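You operate a simulated robot arm through the tools that you are given. There is no shell and no other tool. Be economical: measure what you need, move in short steps, check, and stop when the job is done.

You are at the controls of a simulated two-armed robot. One attempt, no reset.

JOB
Press the orange peg home, hold the mount and run its bolt down.
Fine: then put the mount in the parts drawer and shut it.

The check looks at the end state, three seconds after you hand in, the way a careful person would. Anything else that was tipped, shoved, dropped, spilled or broken makes it a failure.

ROBOT AND FRAMES
Two 7-joint arms with two-finger parallel grippers on one trunk, on a base that drives. Base frame: it is fixed to the floor where the robot stands at the start and does not move with it; the origin is under the middle of the robot, x ahead of it, y to its left, z up; the surface under the hand at the start is at about z = 76. Readings come in cm, degrees, newtons and seconds.
The left shoulder is at the start at [7.1, 15.6, 100.5], the right one opposite. Places, roughly: hole [50, -30, 80]; inside of the parts drawer [60, 40, 60]; orange peg of the mount [50, -20, 80]; parts drawer [50, 40, 60]. Payload 3.91 kg a hand.
The tool frame of a hand sits at the grasp point between the pads (the TCP): z along the fingers, y along the line on which they close. The tips reach 3 cm beyond it. The gripper opens to 11 cm. The fingers are 2 cm wide and 1 cm thick; the gripper's body (4.8 by 11.2 cm) begins 5.5 cm behind the TCP.
Orientation is that of the tool frame in the base frame, as [roll, pitch, yaw] about the fixed x, y, z axes, in that order (R = Rz(yaw) Ry(pitch) Rx(roll)). With the fingers straight down and closing along the base's y, the tool's x points along the base's -x, its y along +y and its z along -z.

CONTROLS
- The arms move only by the tool servo_tool. It takes "left_plan", "right_plan" or both (then of equal length, played together; a hand with none holds still); each is a list of rows, each a list of 7 numbers: the shift along the tool's x, y, z in cm, then the turn, a rotation vector about the tool's x, y, z in rad, then the closure, from 0 (fully open) to 1 (shut). In form: [[tx, ty, tz, wx, wy, wz, gripper], ...]. A call has 1 to 8 rows; each row shifts and turns the commanded pose from where the row before left it, along the tool's axes as they then stand. Each row takes 0.2 s and may step no farther than 5 cm and 8.6 degrees from the row before; otherwise, or with a gripper value out of range, the whole call is refused. Where a pose cannot be reached the arm comes as near as it can. A force on the tool above 60 N (or 10 N above the force at the start of the call, whichever is more), or a blocked arm, ends the call early, and 0.2 s more pass. The fingers move at their own pace (about 10.8 cm/s each) and stop on an object; they squeeze with about 33 N. The grip force told is the motor's: it shows also when the fingers shut on nothing. Time passes only in rows, and 0.2 s behind the last, so rows that do not move let the fingers close. It gives the time, the measured TCP pose, the force on the tool (base axes), the opening and the grip force at its end, in the units of the frame above (readings bear some noise), with the torque about the TCP (base axes, N m) and any sound that the robot's microphone picked up.
- Cameras (640 x 400 px; columns grow to the right, rows downward): "scene" is now at [13.32, 1.06, 122.12]; the picture's right is [0.12, -0.99, 0.00], its down [-0.67, -0.08, -0.74] and it looks along [0.73, 0.09, -0.67] (base axes); focal length 214 px, centre (320, 200). "left" rides on the left gripper at [7.2, -1.7, -10.3] in its tool frame; the picture's right is [0.23, 0.97, 0.00], its down [-0.76, 0.18, -0.62] and it looks along [-0.61, 0.14, 0.78] (tool axes); focal length 222 px, centre (320, 200). "right" rides on the right gripper at [7.2, 1.7, -10.3] in its tool frame; the picture's right is [-0.23, 0.97, 0.00], its down [-0.76, -0.18, -0.62] and it looks along [-0.61, -0.14, 0.78] (tool axes); focal length 222 px, centre (320, 200). There is no depth. A picture from a camera that has moved, and an enlarged one, comes with that camera's place and axes in the base frame and with its lens.
- grab_frame(camera): a new picture of that camera. No time passes.
- slide_trunk(by): slides the trunk up (or, below 0, down) by that many cm; the arms and the scene camera ride with it, the base frame stays. It gives what a move gives, with no picture.
- base_move(legs): drives the robot by 1 to 6 legs, each [ahead, left, turn to the left] in cm, cm and degrees, along the robot's own axes; the way and the turn of a leg run together, so that a leg with both is an arc; at most 150 cm and 180 degrees a leg. The arms and the cameras ride along, it lands a little off, and it stops where it bumps. It gives what a move gives.
- pan_tilt(pan, tilt): turns the head with the scene camera to pan (to the left, within 86 degrees either way) and tilt (down, from -29 to 69), counted from straight ahead of the robot. It gives what a move gives.
- zoom(camera, box): a new picture of the part [left, top, right, bottom] of that camera's present view, enlarged. No time passes.
- job_done(): hands the job in; it is judged then, once.

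Work in short steps. Places have to be worked out from the pictures, the camera data and where the tool is seen: move nearer, look again, correct. Check each grasp and each placing, and mend what went wrong. You have 120 turns and 100 pictures in all, those below and enlarged ones among them. Open the grippers and draw the arms clear of the work before you hand the job in, unless the task says otherwise; then end with one line.

The tools are called after "Call:" as a command line: name --argument value ..., lists and objects as JSON in quotes. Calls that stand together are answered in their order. servo_tool: Moves the arms, as the interface text tells. Its arguments: {"type":"object","properties":{"left_plan":{"type":"array"},"right_plan":{"type":"array"}},"required":[]} The other tools are called the same way: slide_trunk (by) slides the trunk up or down; base_move (legs) drives the base; pan_tilt (pan, tilt) turns the head that bears the scene camera; grab_frame (camera) takes a picture; zoom (camera, box) takes an enlarged picture of a part of a camera's view; job_done () hands the job in.

At the start:

```text
clock: 0.0
left_tool_pos: [72.09, 51.68, 104.26]
left_tcp_rot: [-180.0, 0.0, -179.9]
left_wrist_force: [0.7, 0.3, -0.1]
left_ft_torque: [0.01, 0.0, 0.0]
left_width: 11.03
left_finger_force: 0.0
right_tool_pos: [72.55, -14.41, 109.03]
right_tcp_rot: [180.0, 0.0, 180.0]
right_wrist_force: [0.4, -0.4, -0.3]
right_ft_torque: [0.01, -0.01, -0.01]
right_width: 11.01
right_finger_force: 0.1
trunk travel left (down, up): [-45.0, 49.0]
robot x, y, heading: [-0.04, 0.21, -0.0]
head pan, tilt: [6.8, 42.4]
```

scene: 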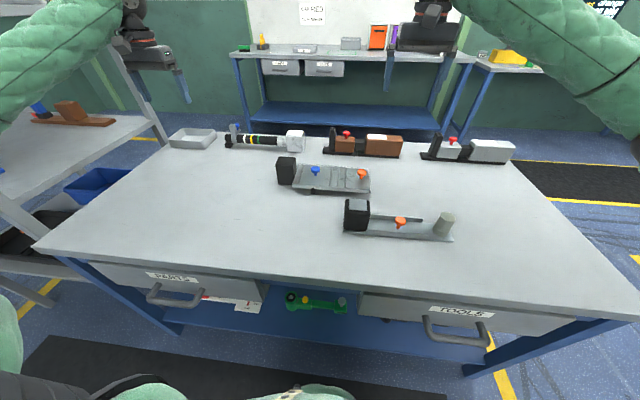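
right: 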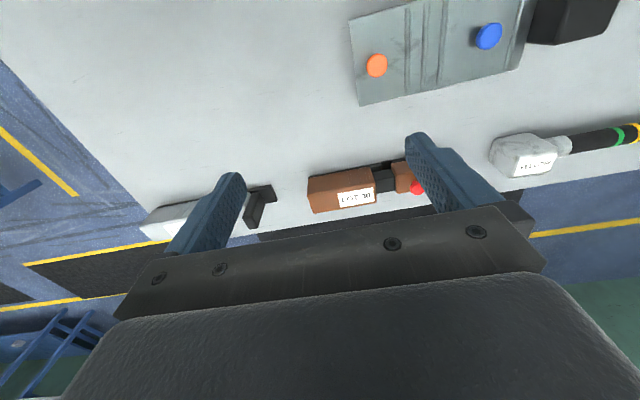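
left: 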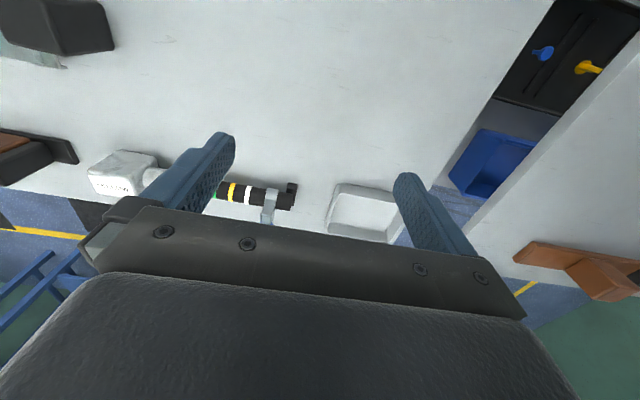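

I start by looking closely at the work objects on the bench.

Call:
zoom --camera "scene" --box '[320, 180, 480, 260]'

Call:
zoom --camera "scene" --box '[220, 110, 540, 250]'

Call:
zoom --camera "scene" --box '[60, 230, 380, 360]'

```text
4.00 times, centred on (400, 220) of scene
camera zoom: at [13.32, 1.06, 122.12], right [0.12, -0.99, 0.0], down [-0.67, -0.08, -0.74], along [0.73, 0.09, -0.67], focal length 858 px, centre (0, 120)
```

zoom: 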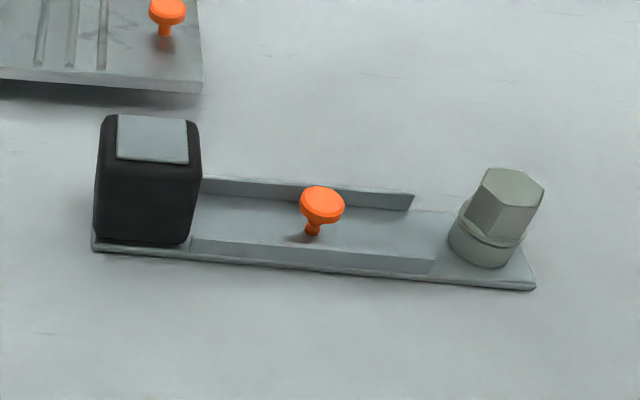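

```text
2.00 times, centred on (380, 180) of scene
camera zoom: at [13.32, 1.06, 122.12], right [0.12, -0.99, 0.0], down [-0.67, -0.08, -0.74], along [0.73, 0.09, -0.67], focal length 429 px, centre (200, 240)
```

zoom: 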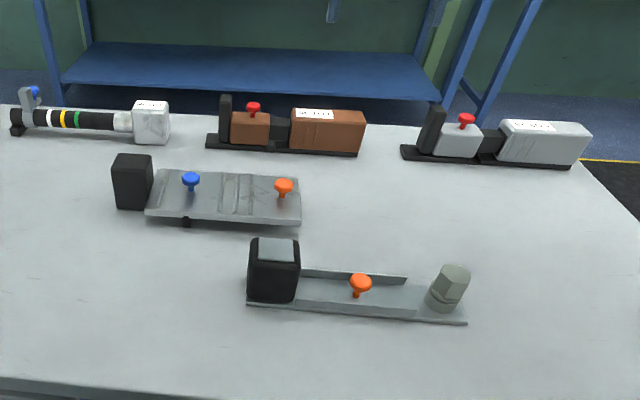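

```text
2.00 times, centred on (220, 295) of scene
camera zoom: at [13.32, 1.06, 122.12], right [0.12, -0.99, 0.0], down [-0.67, -0.08, -0.74], along [0.73, 0.09, -0.67], focal length 429 px, centre (520, 10)
```

zoom: 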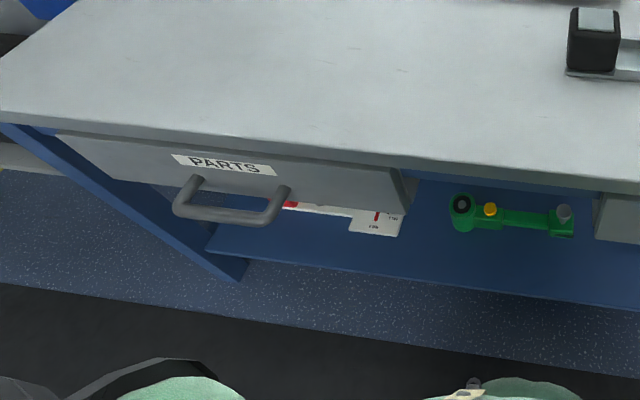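

The mount is the channel plate with a black block, an orange peg and a hex bolt, roughly x 51–55, y −1 to −29. I zoom in tighter on peg and bolt.

Call:
zoom --camera "scene" --box '[424, 205, 464, 245]'

Call:
zoom --camera "scene" --box '[340, 195, 420, 245]'

Call:
zoom --camera "scene" --box '[130, 260, 370, 410]'

```text
10.00 times, centred on (444, 225) of scene
camera zoom: at [13.32, 1.06, 122.12], right [0.12, -0.99, 0.0], down [-0.67, -0.08, -0.74], along [0.73, 0.09, -0.67], focal length 2145 px, centre (-920, -50)
```

zoom: 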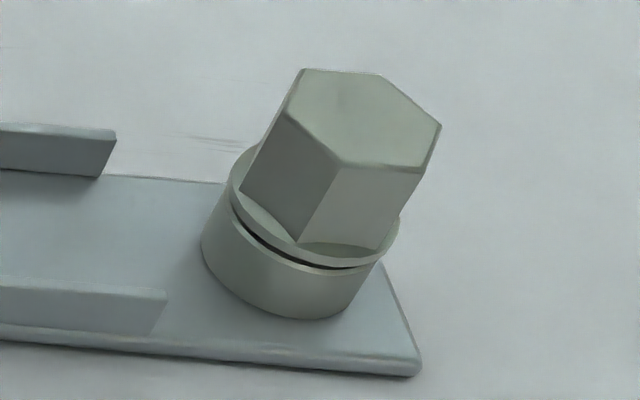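

```text
8.00 times, centred on (380, 220) of scene
camera zoom: at [13.32, 1.06, 122.12], right [0.12, -0.99, 0.0], down [-0.67, -0.08, -0.74], along [0.73, 0.09, -0.67], focal length 1716 px, centre (-160, 40)
```

zoom: 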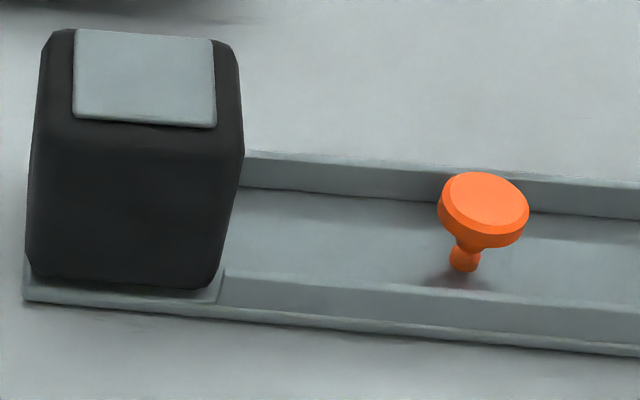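

```text
refused: 410 is not a number from 0 to 400
```

Estimates: peg ≈(53.2,−15.3), head top z≈80.5; bolt ≈(53.8,−26.4), hex top z≈82.7 with flats facing x; block x51–56, y−1…−7, top z≈84.5. I bring the closed right hand over the peg, staying above it.

Call:
servo_tool --right_plan '[[4.8, -0.2, 0, 0, 0, 0, 1], [4.8, -0.2, 0, 0, 0, 0, 1], [4.8, -0.2, 1, 0, 0, 0, 1], [4.9, -0.3, 3, 0, 0, 0, 1], [0, 0, 4.5, 0, 0, 0, 1], [0, 0, 4.5, 0, 0, 0, 1], [0, 0, 4, 0, 0, 0, 1], [0, 0, 0, 0, 0, 0, 1]]'

Call:
grab_frame --camera "right"

Call:
zoom --camera "scene" --box '[320, 140, 480, 240]'

```text
refused: row 4 steps farther than a row can; nothing moved
```

```text
91 pictures are left
camera right: at [65.3, -12.79, 119.43], right [0.23, 0.97, 0.0], down [0.76, -0.18, 0.62], along [0.61, -0.14, -0.78], focal length 222 px, centre (320, 200)
```

right: 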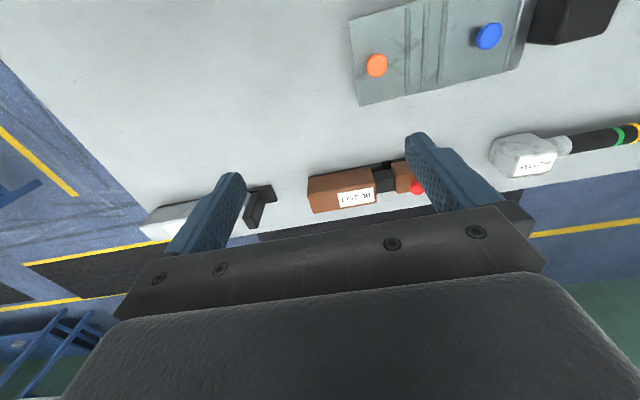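

```text
4.00 times, centred on (400, 190) of scene
camera zoom: at [13.32, 1.06, 122.12], right [0.12, -0.99, 0.0], down [-0.67, -0.08, -0.74], along [0.73, 0.09, -0.67], focal length 858 px, centre (0, 240)
```

zoom: 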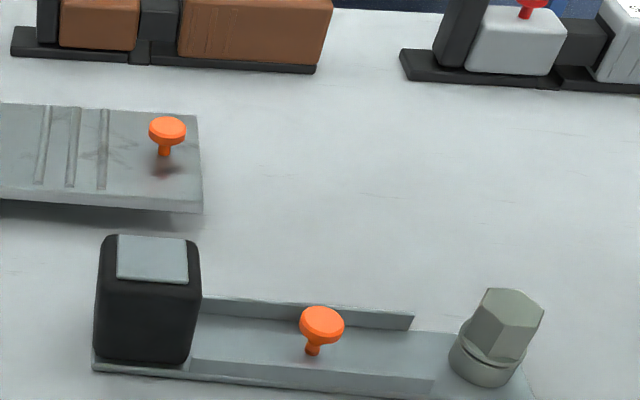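

The step was refused because one row was too long; I resend it with shorter rows.

Call:
servo_tool --right_plan '[[4.8, -0.2, 0, 0, 0, 0, 1], [4.8, -0.2, 0, 0, 0, 0, 1], [4.8, -0.2, 1, 0, 0, 0, 1], [4.0, -0.3, 2.5, 0, 0, 0, 1], [0.9, 0, 4.5, 0, 0, 0, 1], [0, 0, 4.5, 0, 0, 0, 1], [0, 0, 4.5, 0, 0, 0, 1], [0, 0, 0, 0, 0, 0, 1]]'

Call:
zoom --camera "scene" --box '[320, 140, 480, 240]'

Call:
grab_frame --camera "right"

```text
clock: 1.8
left_tool_pos: [72.09, 51.52, 104.21]
left_tcp_rot: [180.0, 0.0, 180.0]
left_wrist_force: [0.0, 0.4, 0.0]
left_ft_torque: [0.0, -0.04, -0.01]
left_width: 11.02
left_finger_force: 0.1
right_tool_pos: [53.05, -15.21, 91.93]
right_tcp_rot: [-180.0, 0.0, 180.0]
right_wrist_force: [-0.2, 0.1, -0.4]
right_ft_torque: [-0.01, -0.04, 0.0]
right_width: 0.0
right_finger_force: 33.2
trunk travel left (down, up): [-45.0, 49.0]
robot x, y, heading: [0.21, -0.24, 0.1]
head pan, tilt: [6.8, 42.4]
```

```text
4.00 times, centred on (400, 190) of scene
camera zoom: at [13.29, 1.08, 122.13], right [0.12, -0.99, 0.0], down [-0.67, -0.08, -0.74], along [0.73, 0.09, -0.67], focal length 858 px, centre (0, 240)
```

zoom: 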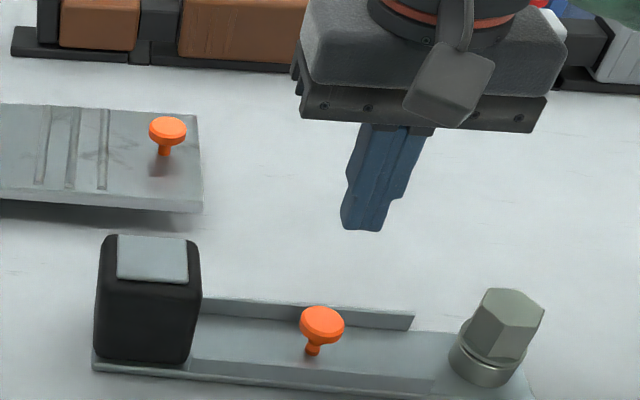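

```text
88 pictures are left
camera right: at [45.87, -13.67, 102.3], right [0.23, 0.97, 0.0], down [0.76, -0.18, 0.62], along [0.61, -0.14, -0.78], focal length 222 px, centre (320, 200)
```

right: 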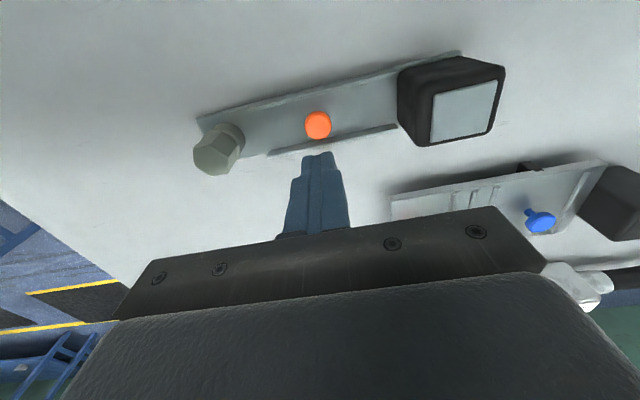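

Both cameras put the peg at about (53.4,−15.4). I align and lower the closed fingertips to just above the head.

Call:
servo_tool --right_plan '[[-0.35, -0.2, 3, 0, 0, 0, 1], [0, 0, 3, 0, 0, 0, 1], [0, 0, 1.2, 0, 0, 0, 1], [0, 0, 0, 0, 0, 0, 1]]'

Call:
zoom --camera "scene" --box '[360, 190, 440, 240]'

Call:
zoom --camera "right" --box '[240, 50, 400, 150]'

```text
clock: 2.8
left_tool_pos: [72.12, 51.64, 104.25]
left_tcp_rot: [180.0, -0.1, 180.0]
left_wrist_force: [0.5, -0.7, 0.3]
left_ft_torque: [0.01, 0.03, -0.02]
left_width: 10.99
left_finger_force: 0.1
right_tool_pos: [53.48, -15.39, 84.9]
right_tcp_rot: [180.0, 0.1, -180.0]
right_wrist_force: [-0.7, -0.4, -0.2]
right_ft_torque: [0.02, -0.01, 0.04]
right_width: 0.0
right_finger_force: 32.9
trunk travel left (down, up): [-45.0, 49.0]
robot x, y, heading: [-0.24, -0.1, 0.1]
head pan, tilt: [6.8, 42.4]
```

```text
8.00 times, centred on (400, 215) of scene
camera zoom: at [13.32, 1.06, 122.12], right [0.12, -0.99, 0.0], down [-0.67, -0.08, -0.74], along [0.73, 0.09, -0.67], focal length 1716 px, centre (-320, 80)
```

zoom: 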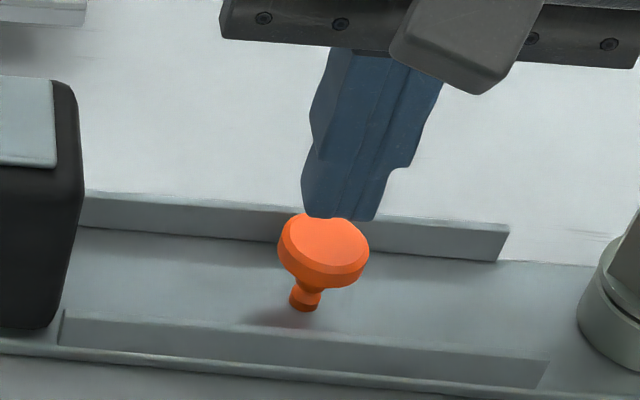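

```text
4.00 times, centred on (320, 100) of right
camera zoom: at [46.25, -13.72, 95.27], right [0.23, 0.97, 0.0], down [0.76, -0.18, 0.62], along [0.61, -0.14, -0.78], focal length 888 px, centre (320, 600)
```

zoom: 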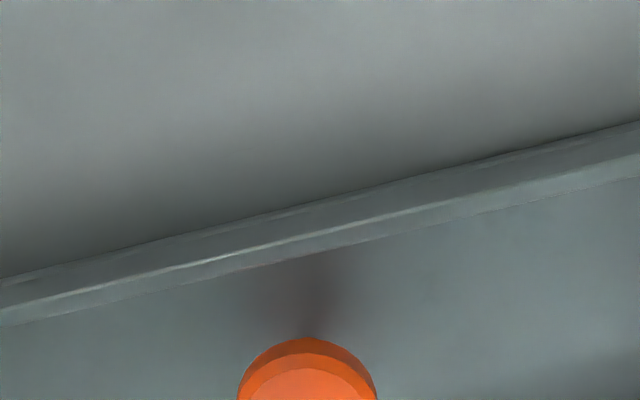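

The tips are centred over the head within a few mm. I press down in small steps, watching force and sounds.

Call:
servo_tool --right_plan '[[0.12, 0.05, 0.6, 0, 0, 0, 1], [0, 0, 0.5, 0, 0, 0, 1], [0, 0, 0.4, 0, 0, 0, 1], [0, 0, 0.3, 0, 0, 0, 1], [0, 0, 0.3, 0, 0, 0, 1], [0, 0, 0.3, 0, 0, 0, 1], [0, 0, 0.3, 0, 0, 0, 1]]'

Call:
zoom --camera "scene" --box '[360, 190, 440, 240]'

```text
clock: 4.4
left_tool_pos: [72.05, 51.68, 104.2]
left_tcp_rot: [-180.0, 0.0, -179.9]
left_wrist_force: [-0.1, 0.3, 0.4]
left_ft_torque: [0.01, 0.01, -0.03]
left_width: 11.03
left_finger_force: 0.1
right_tool_pos: [53.28, -15.45, 82.21]
right_tcp_rot: [180.0, 0.0, -179.9]
right_wrist_force: [-1.9, 1.1, 2.7]
right_ft_torque: [0.08, 0.04, 0.02]
right_width: 0.0
right_finger_force: 32.9
trunk travel left (down, up): [-45.0, 49.0]
robot x, y, heading: [0.05, -0.08, 0.2]
head pan, tilt: [6.8, 42.4]
```

```text
8.00 times, centred on (400, 215) of scene
camera zoom: at [13.29, 1.06, 122.13], right [0.12, -0.99, 0.0], down [-0.67, -0.08, -0.74], along [0.73, 0.09, -0.67], focal length 1716 px, centre (-320, 80)
```

zoom: 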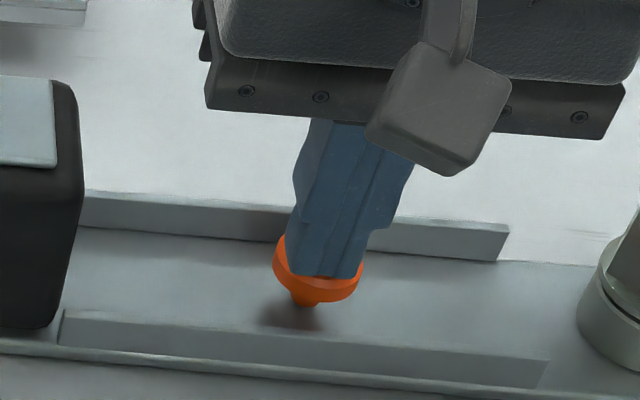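

The peg is sinking with low force; I keep pressing to the stop.

Call:
servo_tool --right_plan '[[0, 0, 0.3, 0, 0, 0, 1], [0, 0, 0.3, 0, 0, 0, 1], [0, 0, 0.3, 0, 0, 0, 1], [0, 0, 0.3, 0, 0, 0, 1], [0, 0, 0.3, 0, 0, 0, 1], [0, 0, 0.3, 0, 0, 0, 1]]'

Call:
zoom --camera "scene" --box '[360, 190, 440, 240]'

```text
clock: 5.5
left_tool_pos: [71.89, 51.58, 104.27]
left_tcp_rot: [180.0, 0.0, 180.0]
left_wrist_force: [0.5, -0.1, -0.1]
left_ft_torque: [0.02, -0.01, 0.0]
left_width: 11.01
left_finger_force: 0.0
right_tool_pos: [53.4, -15.43, 81.59]
right_tcp_rot: [179.8, 0.7, -179.9]
right_wrist_force: [-12.5, -1.3, 33.6]
right_ft_torque: [-0.02, 0.64, 0.25]
right_width: 0.0
right_finger_force: 33.6
trunk travel left (down, up): [-45.0, 49.0]
robot x, y, heading: [-0.06, 0.15, 0.0]
head pan, tilt: [6.8, 42.4]
stopped in row 5 (right hand): the force on the tool passed its limit at 66 N (the readings are from after the stop); the commanded pose is now the measured one
```

```text
8.00 times, centred on (400, 215) of scene
camera zoom: at [13.09, 1.09, 122.16], right [0.12, -0.99, 0.0], down [-0.67, -0.08, -0.74], along [0.73, 0.09, -0.67], focal length 1716 px, centre (-320, 80)
```

zoom: 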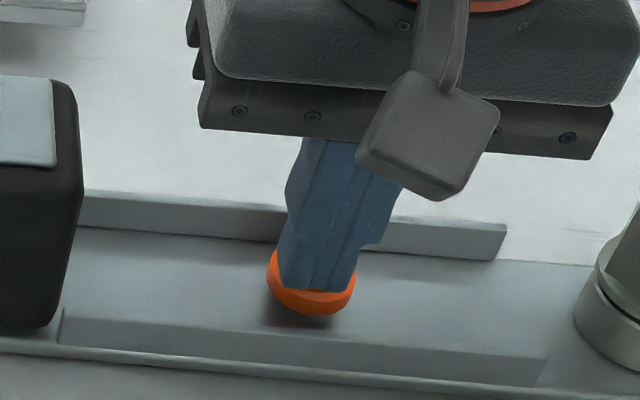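

Hard stop at 66 N with the tip at z≈78.6, so the head appears seated. I lift and inspect it.

Call:
servo_tool --right_plan '[[0, 0, -4, 0, 0, 0, 1], [0, 0, -4.5, 0, 0, 0, 1], [0, 0, -4.5, 0, 0, 0, 1], [0, 0, 0, 0, 0, 0, 0.2]]'

Call:
zoom --camera "scene" --box '[376, 205, 424, 235]'

Call:
zoom --camera "right" --box '[180, 40, 500, 190]'

```text
clock: 6.5
left_tool_pos: [72.13, 51.64, 104.23]
left_tcp_rot: [180.0, -0.1, -180.0]
left_wrist_force: [0.1, -1.2, -0.1]
left_ft_torque: [0.03, 0.05, 0.0]
left_width: 11.0
left_finger_force: 0.1
right_tool_pos: [53.53, -15.66, 94.46]
right_tcp_rot: [180.0, 0.3, 179.9]
right_wrist_force: [0.4, 0.7, 0.1]
right_ft_torque: [0.02, 0.0, -0.01]
right_width: 8.1
right_finger_force: 0.1
trunk travel left (down, up): [-45.0, 49.0]
robot x, y, heading: [-0.16, 0.38, -0.1]
head pan, tilt: [6.8, 42.4]
```

```text
13.33 times, centred on (400, 220) of scene
camera zoom: at [13.37, 1.03, 122.11], right [0.12, -0.99, 0.0], down [-0.67, -0.08, -0.74], along [0.73, 0.09, -0.68], focal length 2860 px, centre (-747, -67)
```

zoom: 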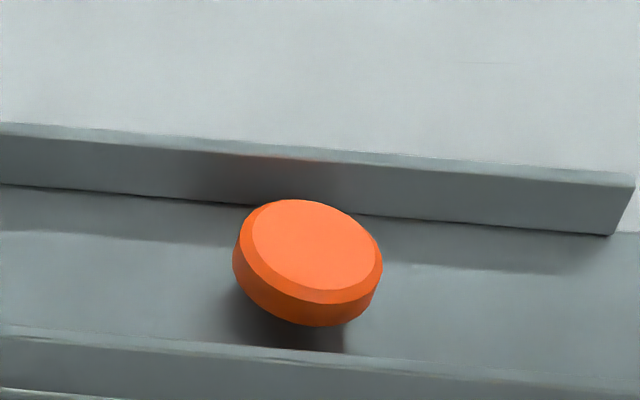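

```text
2.00 times, centred on (340, 115) of right
camera zoom: at [46.26, -13.95, 104.76], right [0.23, 0.97, 0.0], down [0.76, -0.18, 0.63], along [0.61, -0.14, -0.78], focal length 444 px, centre (280, 370)
```

zoom: 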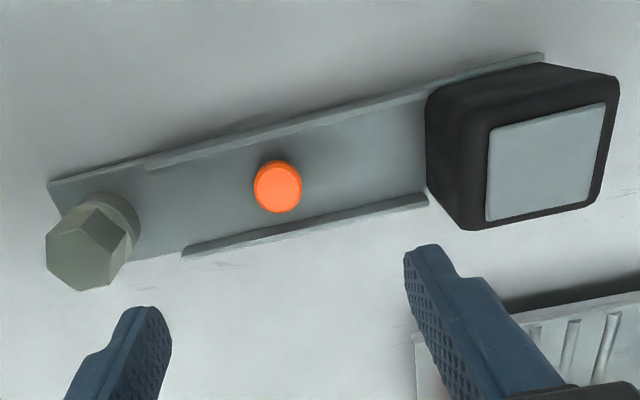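

The peg sank until a hard stop and shows no stem. I now take the left hand toward the black block and the right hand above the bolt, turned 30° so its pads match the hex flats.

Call:
servo_tool --left_plan '[[1.55, -4.6, 0, 0, 0, 0, 0], [1.55, -4.6, 0, 0, 0, 0, 0], [1.55, -4.6, 0, 0, 0, 0, 0], [1.55, -4.6, 0, 0, 0, 0, 0], [1.55, -4.6, 0, 0, 0, 0, 0], [1.55, -4.6, 0, 0, 0, 0, 0], [1.55, -4.6, 0, 0, 0, 0, 0], [1.55, -4.6, 0, 0, 0, 0, 0]]' --right_plan '[[0, -4.9, 0, 0, 0, 0, 0], [0, -4.9, 0, 0, 0, 0, 0], [-0.27, -0.95, 0, 0, 0, 0, 0], [0, 0, 0, 0, 0, -0.131, 0], [0, 0, 0, 0, 0, -0.131, 0], [0, 0, 0, 0, 0, -0.131, 0], [0, 0, 0, 0, 0, -0.131, 0], [0, 0, 0, 0, 0, 0, 0]]'

Call:
servo_tool --left_plan '[[1.55, -4.6, 0, 0, 0, 0, 0], [1.55, -4.6, 0, 0, 0, 0, 0], [1.55, -4.6, 0, 0, 0, 0, 0], [1.55, -4.6, 0, 0, 0, 0, 0], [0, 0, 4, 0, 0, 0, 0], [0, 0, 4, 0, 0, 0, 0], [0, 0, 4, 0, 0, 0, 0], [0, 0, 0, 0, 0, 0, 0]]'

Call:
grab_frame --camera "left"

Call:
grab_frame --camera "right"

Call:
zoom --camera "scene" --box '[280, 110, 520, 260]'

```text
clock: 8.3
left_tool_pos: [59.48, 14.78, 104.09]
left_tcp_rot: [179.9, 0.0, -179.9]
left_wrist_force: [0.5, 0.5, 0.3]
left_ft_torque: [0.02, 0.0, 0.01]
left_width: 10.99
left_finger_force: 0.1
right_tool_pos: [53.64, -26.31, 94.19]
right_tcp_rot: [-180.0, 0.3, -149.9]
right_wrist_force: [0.4, -0.1, -0.2]
right_ft_torque: [0.03, -0.02, 0.03]
right_width: 11.01
right_finger_force: 0.0
trunk travel left (down, up): [-45.0, 49.0]
robot x, y, heading: [0.1, -0.16, 0.2]
head pan, tilt: [6.8, 42.4]
```

```text
clock: 10.1
left_tool_pos: [53.5, -3.61, 92.16]
left_tcp_rot: [-179.9, 0.0, -179.9]
left_wrist_force: [0.6, 0.3, 1.0]
left_ft_torque: [0.02, -0.01, -0.01]
left_width: 10.99
left_finger_force: 0.1
right_tool_pos: [53.69, -26.19, 94.26]
right_tcp_rot: [-179.9, 0.4, -150.2]
right_wrist_force: [-0.5, 0.9, 0.4]
right_ft_torque: [-0.03, 0.01, 0.0]
right_width: 11.02
right_finger_force: 0.1
trunk travel left (down, up): [-45.0, 49.0]
robot x, y, heading: [0.13, 0.03, -0.0]
head pan, tilt: [6.8, 42.4]
```

```text
81 pictures are left
camera left: at [46.16, -5.41, 102.35], right [-0.23, 0.97, 0.0], down [0.76, 0.18, 0.62], along [0.61, 0.14, -0.78], focal length 222 px, centre (320, 200)
```

left: 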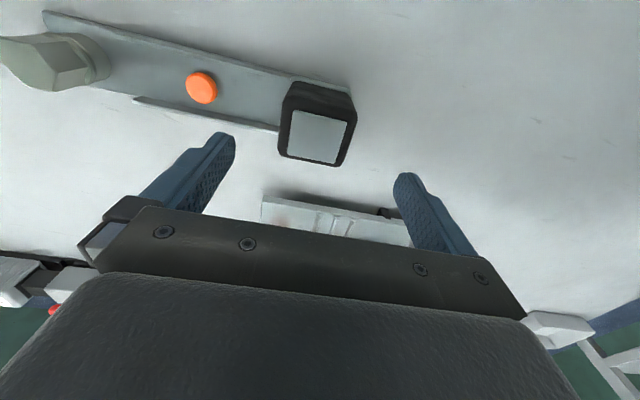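

```text
80 pictures are left
camera right: at [46.53, -28.55, 104.5], right [-0.29, 0.96, 0.0], down [0.74, 0.22, 0.63], along [0.6, 0.18, -0.78], focal length 222 px, centre (320, 200)
```

right: 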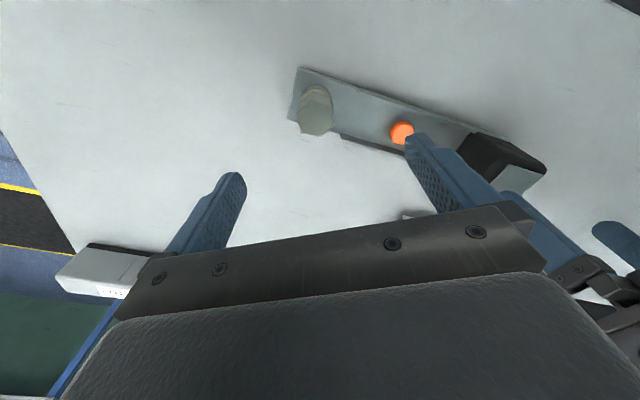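

```text
2.67 times, centred on (400, 185) of scene
camera zoom: at [13.29, 0.99, 122.13], right [0.12, -0.99, 0.0], down [-0.67, -0.08, -0.74], along [0.73, 0.09, -0.67], focal length 572 px, centre (107, 240)
```

zoom: 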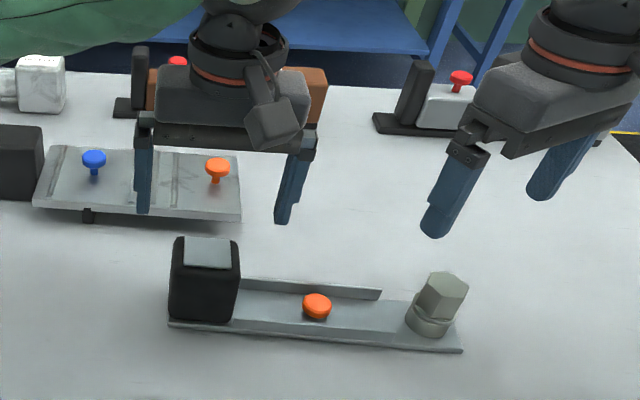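

Block centre ≈(53.5,−4.0) from the left camera. I lower the left hand around the block, then close.

Call:
servo_tool --left_plan '[[0, -0.35, 3.5, 0, 0, 0, 0], [0, 0, 3.5, 0, 0, 0, 0], [0, 0, 3.3, 0, 0, 0, 0], [0, 0, 0, 0, 0, 0, 0], [0, 0, 0, 0, 0, 0, 0.35], [0, 0, 0, 0, 0, 0, 1], [0, 0, 0, 0, 0, 0, 1]]'

Call:
zoom --camera "scene" --box '[320, 160, 480, 260]'

```text
clock: 11.7
left_tool_pos: [53.63, -4.0, 81.92]
left_tcp_rot: [-180.0, -0.1, -180.0]
left_wrist_force: [-1.8, -0.4, 0.4]
left_ft_torque: [-0.38, -0.08, -0.24]
left_width: 6.5
left_finger_force: 33.2
right_tool_pos: [53.7, -26.32, 94.26]
right_tcp_rot: [-179.8, 0.5, -150.0]
right_wrist_force: [0.4, 0.7, -0.7]
right_ft_torque: [-0.01, 0.0, -0.01]
right_width: 10.99
right_finger_force: 0.0
trunk travel left (down, up): [-45.0, 49.0]
robot x, y, heading: [0.29, -0.15, -0.1]
head pan, tilt: [6.8, 42.4]
```

```text
4.00 times, centred on (400, 210) of scene
camera zoom: at [13.33, 1.02, 122.12], right [0.12, -0.99, 0.0], down [-0.67, -0.08, -0.74], along [0.73, 0.09, -0.67], focal length 858 px, centre (0, 160)
```

zoom: 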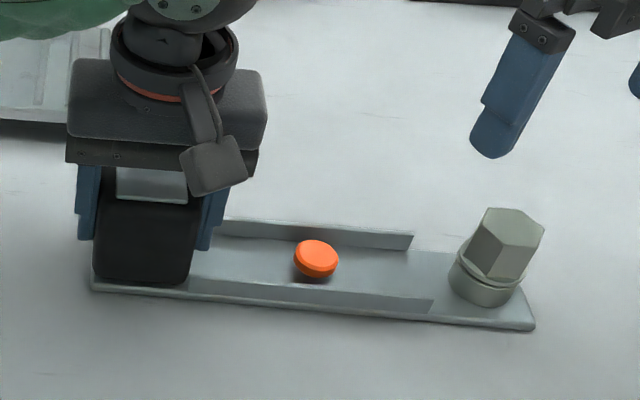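

The block is held (6.5 cm, 33 N) and the mount hasn't moved. I lower the right hand until its tips are just above the hex and check alignment.

Call:
servo_tool --right_plan '[[0, 0, 3.5, 0, 0, 0, 0.2], [0, 0, 3, 0, 0, 0, 0.4], [0, 0, 0, 0, 0, 0, 0.4]]' --left_plan '[[0, 0, 0, 0, 0, 0, 1], [0, 0, 0, 0, 0, 0, 1], [0, 0, 0, 0, 0, 0, 1]]'

Call:
zoom --camera "scene" --box '[404, 190, 484, 240]'

Call:
zoom --camera "right" --box '[160, 0, 480, 200]'

```text
clock: 12.5
left_tool_pos: [53.55, -4.0, 81.74]
left_tcp_rot: [180.0, -0.1, -179.9]
left_wrist_force: [-0.2, 0.9, -0.3]
left_ft_torque: [-0.07, -0.08, -0.09]
left_width: 6.51
left_finger_force: 33.0
right_tool_pos: [53.84, -26.32, 87.74]
right_tcp_rot: [-179.9, 0.5, -150.1]
right_wrist_force: [0.2, -0.5, 0.8]
right_ft_torque: [-0.01, -0.01, 0.0]
right_width: 6.59
right_finger_force: 0.1
trunk travel left (down, up): [-45.0, 49.0]
robot x, y, heading: [0.16, -0.24, -0.0]
head pan, tilt: [6.8, 42.4]
```

```text
8.00 times, centred on (444, 215) of scene
camera zoom: at [13.34, 1.02, 122.12], right [0.12, -0.99, 0.0], down [-0.67, -0.08, -0.74], along [0.73, 0.09, -0.67], focal length 1716 px, centre (-672, 80)
```

zoom: 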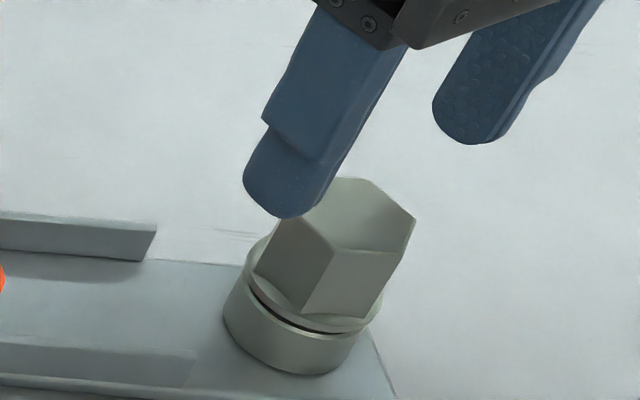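

```text
2.00 times, centred on (320, 100) of right
camera zoom: at [46.63, -28.5, 98.01], right [-0.29, 0.96, 0.0], down [0.74, 0.23, 0.63], along [0.6, 0.18, -0.78], focal length 444 px, centre (320, 400)
```

zoom: 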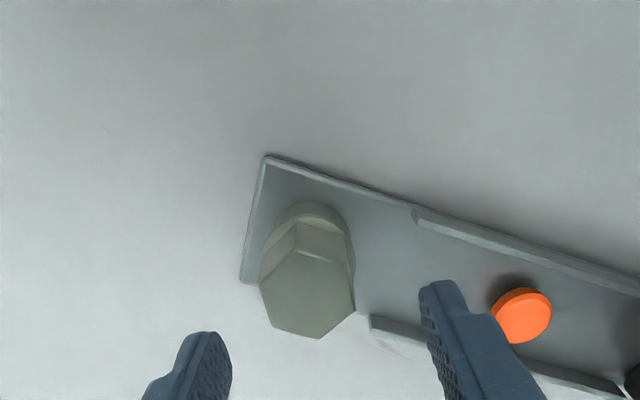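

Pads line up with the hex faces and the centre agrees within 2 mm. I lower around the head and close on the flats.

Call:
servo_tool --right_plan '[[0.15, -0.1, 2.5, 0, 0, 0, 0.4], [0, 0, 2.3, 0, 0, 0, 0.4], [0, 0, 0, 0, 0, 0, 0.6], [0, 0, 0, 0, 0, 0, 1], [0, 0, 0, 0, 0, 0, 1]]' --left_plan '[[0, 0, 0, 0, 0, 0, 1], [0, 0, 0, 0, 0, 0, 1], [0, 0, 0, 0, 0, 0, 1], [0, 0, 0, 0, 0, 0, 1], [0, 0, 0, 0, 0, 0, 1]]'

Call:
zoom --camera "scene" --box '[404, 190, 484, 240]'

```text
clock: 13.7
left_tool_pos: [53.6, -3.83, 81.77]
left_tcp_rot: [179.9, -0.2, -179.9]
left_wrist_force: [-4.8, 55.4, -0.2]
left_ft_torque: [-1.01, -0.13, -0.47]
left_width: 6.53
left_finger_force: 33.2
right_tool_pos: [53.68, -26.55, 82.93]
right_tcp_rot: [-179.8, 0.2, -150.2]
right_wrist_force: [5.5, -57.9, -0.6]
right_ft_torque: [-0.39, -0.16, -0.36]
right_width: 3.39
right_finger_force: 32.5
trunk travel left (down, up): [-45.0, 49.0]
robot x, y, heading: [-0.19, 0.29, 0.1]
head pan, tilt: [6.8, 42.4]
```

```text
8.00 times, centred on (444, 215) of scene
camera zoom: at [13.35, 1.02, 122.12], right [0.12, -0.99, 0.0], down [-0.67, -0.08, -0.74], along [0.73, 0.09, -0.67], focal length 1716 px, centre (-672, 80)
```

zoom: 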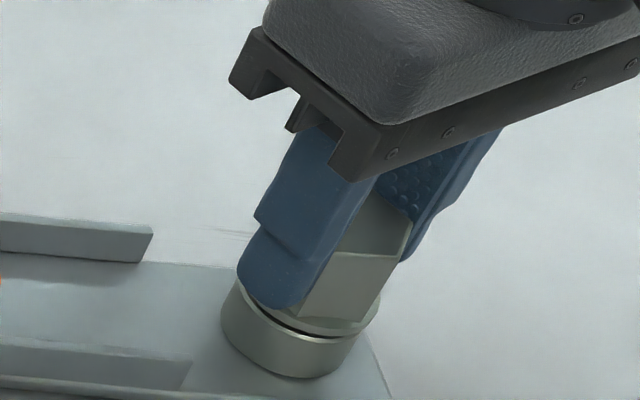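

The hex is gripped (3.4 cm), but the arms push at each other by ~57 N along y. I ease the right hand 2–3 mm toward −y to unload.

Call:
servo_tool --right_plan '[[0.06, -0.11, 0, 0, 0, 0, 1], [0.04, -0.07, 0, 0, 0, 0, 1], [0, 0, 0, 0, 0, 0, 1]]' --left_plan '[[0, 0, 0, 0, 0, 0, 1], [0, 0, 0, 0, 0, 0, 1], [0, 0, 0, 0, 0, 0, 1]]'

```text
clock: 14.5
left_tool_pos: [53.66, -4.0, 81.82]
left_tcp_rot: [179.9, -0.1, 180.0]
left_wrist_force: [-4.9, 56.8, 0.5]
left_ft_torque: [-0.49, -0.23, -0.65]
left_width: 6.5
left_finger_force: 33.3
right_tool_pos: [53.79, -26.65, 82.94]
right_tcp_rot: [-179.9, 0.3, -150.1]
right_wrist_force: [4.9, -55.4, -2.2]
right_ft_torque: [-0.52, 0.07, -0.28]
right_width: 3.37
right_finger_force: 32.8
trunk travel left (down, up): [-45.0, 49.0]
robot x, y, heading: [-0.02, -0.09, 0.3]
head pan, tilt: [6.8, 42.4]
```

Little change, so the offset is larger than I moved; I ease further along −y.

Call:
servo_tool --right_plan '[[0.1, -0.17, 0, 0, 0, 0, 1], [0.1, -0.17, 0, 0, 0, 0, 1], [0, 0, 0, 0, 0, 0, 1]]' --left_plan '[[0, 0, 0, 0, 0, 0, 1], [0, 0, 0, 0, 0, 0, 1], [0, 0, 0, 0, 0, 0, 1]]'

Call:
zoom --camera "scene" --box '[320, 160, 480, 260]'

```text
clock: 15.3
left_tool_pos: [53.6, -4.16, 81.81]
left_tcp_rot: [-179.7, -0.1, 179.9]
left_wrist_force: [-0.3, -17.7, -4.6]
left_ft_torque: [1.17, -0.18, -0.15]
left_width: 6.52
left_finger_force: 32.5
right_tool_pos: [53.67, -26.95, 82.91]
right_tcp_rot: [179.9, 0.5, -149.8]
right_wrist_force: [-1.3, 18.0, 4.0]
right_ft_torque: [0.25, 0.35, 0.03]
right_width: 3.38
right_finger_force: 33.1
trunk travel left (down, up): [-45.0, 49.0]
robot x, y, heading: [0.16, -0.04, -0.1]
head pan, tilt: [6.8, 42.4]
```

```text
4.00 times, centred on (400, 210) of scene
camera zoom: at [13.34, 1.02, 122.12], right [0.12, -0.99, 0.0], down [-0.67, -0.08, -0.74], along [0.73, 0.09, -0.67], focal length 858 px, centre (0, 160)
```

zoom: 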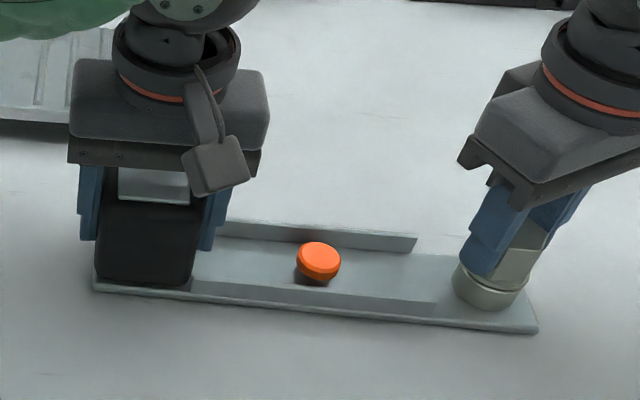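

Unloaded to ~18 N. I turn the bolt clockwise (seen from above, +tool z) 30° and read torque.

Call:
servo_tool --right_plan '[[0, 0, 0, 0, 0, 0.131, 1], [0, 0, 0, 0, 0, 0.131, 1], [0, 0, 0, 0, 0, 0.131, 1], [0, 0, 0, 0, 0, 0.131, 1], [0, 0, 0, 0, 0, 0, 1]]' --left_plan '[[0, 0, 0, 0, 0, 0, 1], [0, 0, 0, 0, 0, 0, 1], [0, 0, 0, 0, 0, 0, 1], [0, 0, 0, 0, 0, 0, 1], [0, 0, 0, 0, 0, 0, 1]]'

Call:
zoom --camera "scene" --box '[320, 160, 480, 260]'

```text
clock: 16.4
left_tool_pos: [53.55, -4.27, 81.76]
left_tcp_rot: [-179.9, 0.0, 179.9]
left_wrist_force: [0.8, -4.4, 0.2]
left_ft_torque: [0.3, 0.13, -0.02]
left_width: 6.51
left_finger_force: 32.8
right_tool_pos: [53.78, -26.9, 83.02]
right_tcp_rot: [179.7, 0.5, -179.5]
right_wrist_force: [-1.3, 4.4, -1.5]
right_ft_torque: [-0.39, -0.06, 0.21]
right_width: 3.39
right_finger_force: 32.7
trunk travel left (down, up): [-45.0, 49.0]
robot x, y, heading: [-0.02, 0.14, -0.0]
head pan, tilt: [6.8, 42.4]
stopped in row 5 (left hand): the force on the tool passed its limit at 61 N (the readings are from after the stop); the commanded pose is now the measured one
```

```text
4.00 times, centred on (400, 210) of scene
camera zoom: at [13.35, 1.01, 122.12], right [0.12, -0.99, 0.0], down [-0.67, -0.08, -0.74], along [0.73, 0.09, -0.67], focal length 858 px, centre (0, 160)
```

zoom: 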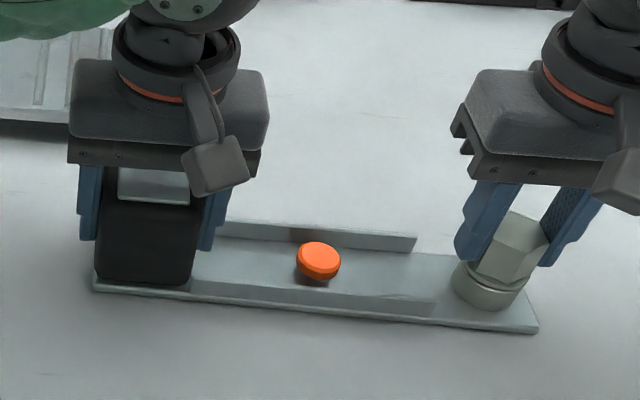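

The bolt turned 30° with the hand, and internal forces have settled. I continue clockwise.

Call:
servo_tool --right_plan '[[0, 0, 0, 0, 0, 0.14, 1], [0, 0, 0, 0, 0, 0.14, 1], [0, 0, 0, 0, 0, 0.14, 1], [0, 0, 0, 0, 0, 0.14, 1], [0, 0, 0, 0, 0, 0.14, 1], [0, 0, 0, 0, 0, 0.14, 1], [0, 0, 0, 0, 0, 0.14, 1], [0, 0, 0, 0, 0, 0.14, 1]]' --left_plan '[[0, 0, 0, 0, 0, 0, 1], [0, 0, 0, 0, 0, 0, 1], [0, 0, 0, 0, 0, 0, 1], [0, 0, 0, 0, 0, 0, 1], [0, 0, 0, 0, 0, 0, 1], [0, 0, 0, 0, 0, 0, 1], [0, 0, 0, 0, 0, 0, 1], [0, 0, 0, 0, 0, 0, 1]]'

Call:
zoom --camera "scene" --box '[404, 190, 484, 240]'

```text
clock: 18.2
left_tool_pos: [53.55, -3.94, 81.78]
left_tcp_rot: [-180.0, -0.1, 179.9]
left_wrist_force: [0.9, 9.8, 2.0]
left_ft_torque: [-0.32, -0.16, -0.19]
left_width: 6.49
left_finger_force: 32.9
right_tool_pos: [53.76, -26.97, 82.98]
right_tcp_rot: [179.5, -0.1, 116.1]
right_wrist_force: [-0.9, -10.5, -6.3]
right_ft_torque: [-1.11, 0.18, 0.37]
right_width: 3.38
right_finger_force: 33.2
trunk travel left (down, up): [-45.0, 49.0]
robot x, y, heading: [-0.03, -0.5, -0.2]
head pan, tilt: [6.8, 42.4]
```

```text
8.00 times, centred on (444, 215) of scene
camera zoom: at [13.36, 1.01, 122.12], right [0.12, -0.99, 0.0], down [-0.67, -0.08, -0.74], along [0.73, 0.09, -0.67], focal length 1716 px, centre (-672, 80)
```

zoom: 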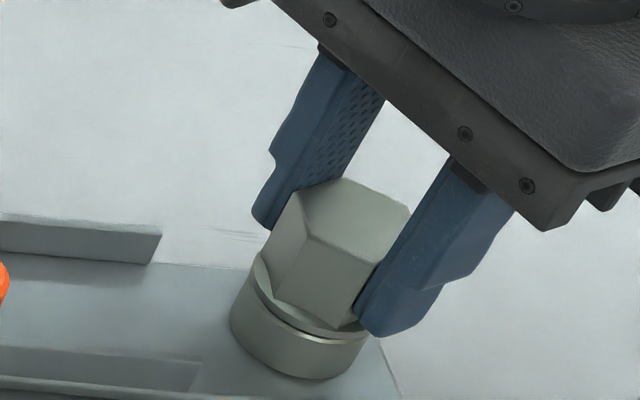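

94° so far and the gap is closing. I continue, watching the torque.

Call:
servo_tool --right_plan '[[0, 0, 0, 0, 0, 0.14, 1], [0, 0, 0, 0, 0, 0.14, 1], [0, 0, 0, 0, 0, 0.14, 1], [0, 0, 0, 0, 0, 0.14, 1], [0, 0, 0, 0, 0, 0.14, 1], [0, 0, 0, 0, 0, 0.14, 1]]' --left_plan '[[0, 0, 0, 0, 0, 0, 1], [0, 0, 0, 0, 0, 0, 1], [0, 0, 0, 0, 0, 0, 1], [0, 0, 0, 0, 0, 0, 1], [0, 0, 0, 0, 0, 0, 1], [0, 0, 0, 0, 0, 0, 1]]'

Call:
zoom --camera "scene" --box '[404, 190, 484, 240]'

```text
clock: 19.6
left_tool_pos: [53.56, -4.1, 81.88]
left_tcp_rot: [-179.9, -0.1, 180.0]
left_wrist_force: [2.7, 8.2, 0.7]
left_ft_torque: [-0.13, -0.39, 0.17]
left_width: 6.47
left_finger_force: 32.9
right_tool_pos: [53.71, -26.8, 83.0]
right_tcp_rot: [179.6, -0.3, 67.9]
right_wrist_force: [-1.3, -7.8, -3.2]
right_ft_torque: [-0.56, 0.41, 0.37]
right_width: 3.39
right_finger_force: 33.6
trunk travel left (down, up): [-45.0, 49.0]
robot x, y, heading: [-0.24, -0.01, -0.0]
head pan, tilt: [6.8, 42.4]
```

```text
8.00 times, centred on (444, 215) of scene
camera zoom: at [13.36, 1.01, 122.12], right [0.12, -0.99, 0.0], down [-0.67, -0.08, -0.74], along [0.73, 0.09, -0.67], focal length 1716 px, centre (-672, 80)
```

zoom: 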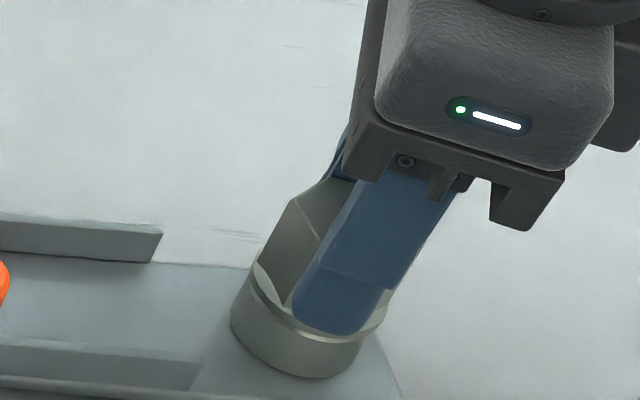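

Torque is still low (0.37 N·m); the wrist still follows, so I keep turning.

Call:
servo_tool --right_plan '[[0, 0, 0, 0, 0, 0.14, 1], [0, 0, 0, 0, 0, 0.14, 1], [0, 0, 0, 0, 0, 0.14, 1], [0, 0, 0, 0, 0, 0.14, 1], [0, 0, 0, 0, 0, 0.14, 1], [0, 0, 0, 0, 0, 0.14, 1]]' --left_plan '[[0, 0, 0, 0, 0, 0, 1], [0, 0, 0, 0, 0, 0, 1], [0, 0, 0, 0, 0, 0, 1], [0, 0, 0, 0, 0, 0, 1], [0, 0, 0, 0, 0, 0, 1], [0, 0, 0, 0, 0, 0, 1]]'

Call:
zoom --camera "scene" --box '[404, 190, 484, 240]'

```text
clock: 21.0
left_tool_pos: [53.6, -4.03, 81.79]
left_tcp_rot: [-179.9, -0.1, 179.9]
left_wrist_force: [1.6, 3.7, 2.4]
left_ft_torque: [-0.91, 0.35, 0.06]
left_width: 6.47
left_finger_force: 33.3
right_tool_pos: [53.84, -26.88, 82.92]
right_tcp_rot: [-179.9, -0.5, 19.9]
right_wrist_force: [-1.2, -4.5, -6.6]
right_ft_torque: [-0.38, -0.29, 0.37]
right_width: 3.37
right_finger_force: 32.6
trunk travel left (down, up): [-45.0, 49.0]
robot x, y, heading: [-0.03, 0.03, 0.1]
head pan, tilt: [6.8, 42.4]
```

```text
8.00 times, centred on (444, 215) of scene
camera zoom: at [13.36, 1.01, 122.12], right [0.12, -0.99, 0.0], down [-0.67, -0.08, -0.74], along [0.73, 0.09, -0.67], focal length 1716 px, centre (-672, 80)
```

zoom: 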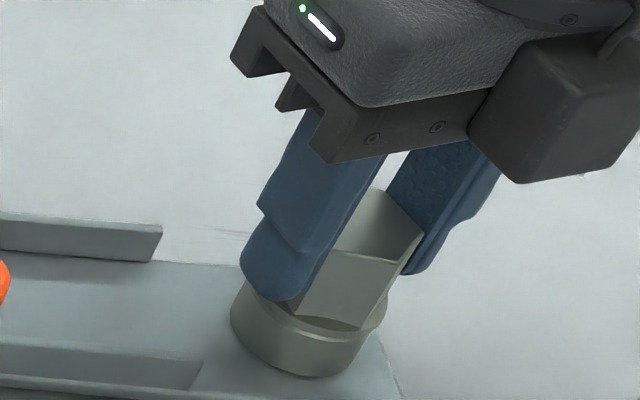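

The dark gap under the flange is visually gone; I keep turning to feel for it tightening.

Call:
servo_tool --right_plan '[[0, 0, 0, 0, 0, 0.12, 1], [0, 0, 0, 0, 0, 0.12, 1], [0, 0, 0, 0, 0, 0.12, 1], [0, 0, 0, 0, 0, 0, 1]]' --left_plan '[[0, 0, 0, 0, 0, 0, 1], [0, 0, 0, 0, 0, 0, 1], [0, 0, 0, 0, 0, 0, 1], [0, 0, 0, 0, 0, 0, 1]]'

Call:
zoom --camera "scene" --box '[424, 205, 464, 245]'

```text
clock: 22.0
left_tool_pos: [53.56, -4.1, 81.89]
left_tcp_rot: [-179.9, 0.0, 179.9]
left_wrist_force: [2.9, -3.6, 1.8]
left_ft_torque: [-0.87, 0.39, 0.44]
left_width: 6.47
left_finger_force: 32.8
right_tool_pos: [53.81, -26.81, 82.94]
right_tcp_rot: [-179.8, -0.4, -0.7]
right_wrist_force: [-2.1, 3.7, -7.5]
right_ft_torque: [-0.49, -0.41, 0.11]
right_width: 3.36
right_finger_force: 32.9
trunk travel left (down, up): [-45.0, 49.0]
robot x, y, heading: [0.15, 0.07, 0.1]
head pan, tilt: [6.8, 42.4]
```

```text
10.00 times, centred on (444, 225) of scene
camera zoom: at [13.36, 1.01, 122.12], right [0.12, -0.99, 0.0], down [-0.67, -0.08, -0.74], along [0.73, 0.09, -0.67], focal length 2145 px, centre (-920, -50)
```

zoom: 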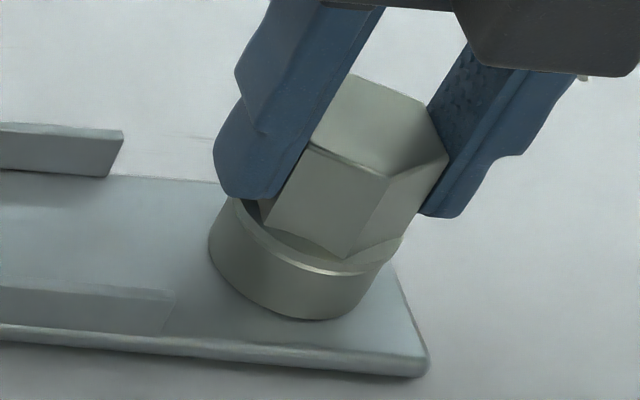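

Flange looks flush but torque hasn't risen, and the bolt still drags down on the pads. I continue turning while the wrist permits.

Call:
servo_tool --right_plan '[[0, 0, 0, 0, 0, 0.12, 1], [0, 0, 0, 0, 0, 0.12, 1], [0, 0, 0, 0, 0, 0.12, 1], [0, 0, 0, 0, 0, 0.12, 1], [0, 0, 0, 0, 0, 0, 1]]' --left_plan '[[0, 0, 0, 0, 0, 0, 1], [0, 0, 0, 0, 0, 0, 1], [0, 0, 0, 0, 0, 0, 1], [0, 0, 0, 0, 0, 0, 1], [0, 0, 0, 0, 0, 0, 1]]'

Call:
zoom --camera "scene" --box '[424, 205, 464, 245]'

```text
clock: 23.2
left_tool_pos: [53.51, -4.26, 81.9]
left_tcp_rot: [-179.8, -0.1, 179.8]
left_wrist_force: [-2.3, -21.2, 6.1]
left_ft_torque: [-1.3, -0.01, -0.76]
left_width: 6.5
left_finger_force: 32.5
right_tool_pos: [53.78, -26.91, 82.9]
right_tcp_rot: [-179.5, -0.1, -28.2]
right_wrist_force: [2.2, 20.9, -11.5]
right_ft_torque: [-0.72, -0.02, 0.11]
right_width: 3.39
right_finger_force: 33.0
trunk travel left (down, up): [-45.0, 49.0]
robot x, y, heading: [0.12, 0.13, 0.0]
head pan, tilt: [6.8, 42.4]
```

```text
10.00 times, centred on (444, 225) of scene
camera zoom: at [13.36, 1.01, 122.12], right [0.12, -0.99, 0.0], down [-0.67, -0.08, -0.74], along [0.73, 0.09, -0.67], focal length 2145 px, centre (-920, -50)
```

zoom: 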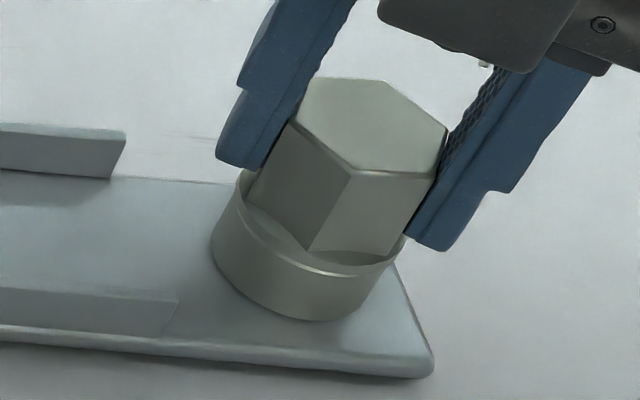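

The plate end seems lifted a little (the bolt draws the mount up into my grip). I lower the right hand ~3 mm to set it back on the bench, then look.

Call:
servo_tool --right_plan '[[0, 0, 0.15, 0, 0, 0, 1], [0, 0, 0.15, 0, 0, 0, 1], [0, 0, 0, 0, 0, 0, 1]]' --left_plan '[[0, 0, 0, 0, 0, 0, 1], [0, 0, 0, 0, 0, 0, 1], [0, 0, 0, 0, 0, 0, 1]]'

Call:
zoom --camera "scene" --box '[424, 205, 464, 245]'

```text
clock: 24.0
left_tool_pos: [53.55, -4.07, 81.79]
left_tcp_rot: [-179.9, -0.1, 179.9]
left_wrist_force: [1.2, -36.9, -8.8]
left_ft_torque: [1.76, -0.15, 0.07]
left_width: 6.47
left_finger_force: 32.9
right_tool_pos: [53.67, -26.91, 82.73]
right_tcp_rot: [-179.5, -0.3, -28.0]
right_wrist_force: [-1.9, 33.2, 16.0]
right_ft_torque: [0.14, 0.51, 0.21]
right_width: 3.39
right_finger_force: 33.0
trunk travel left (down, up): [-45.0, 49.0]
robot x, y, heading: [-0.11, -0.13, 0.1]
head pan, tilt: [6.8, 42.4]
```

```text
10.00 times, centred on (444, 225) of scene
camera zoom: at [13.31, 1.02, 122.13], right [0.12, -0.99, 0.0], down [-0.67, -0.08, -0.74], along [0.73, 0.09, -0.67], focal length 2145 px, centre (-920, -50)
```

zoom: 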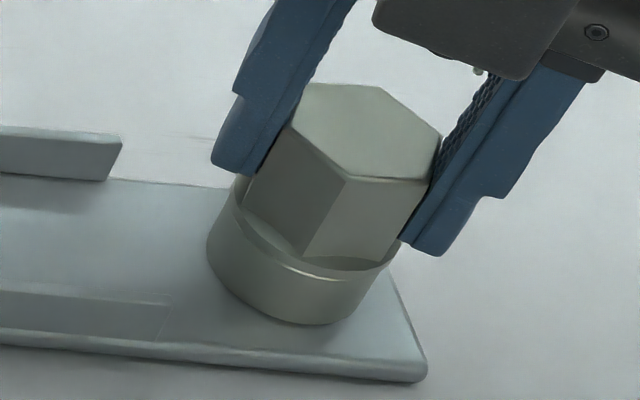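

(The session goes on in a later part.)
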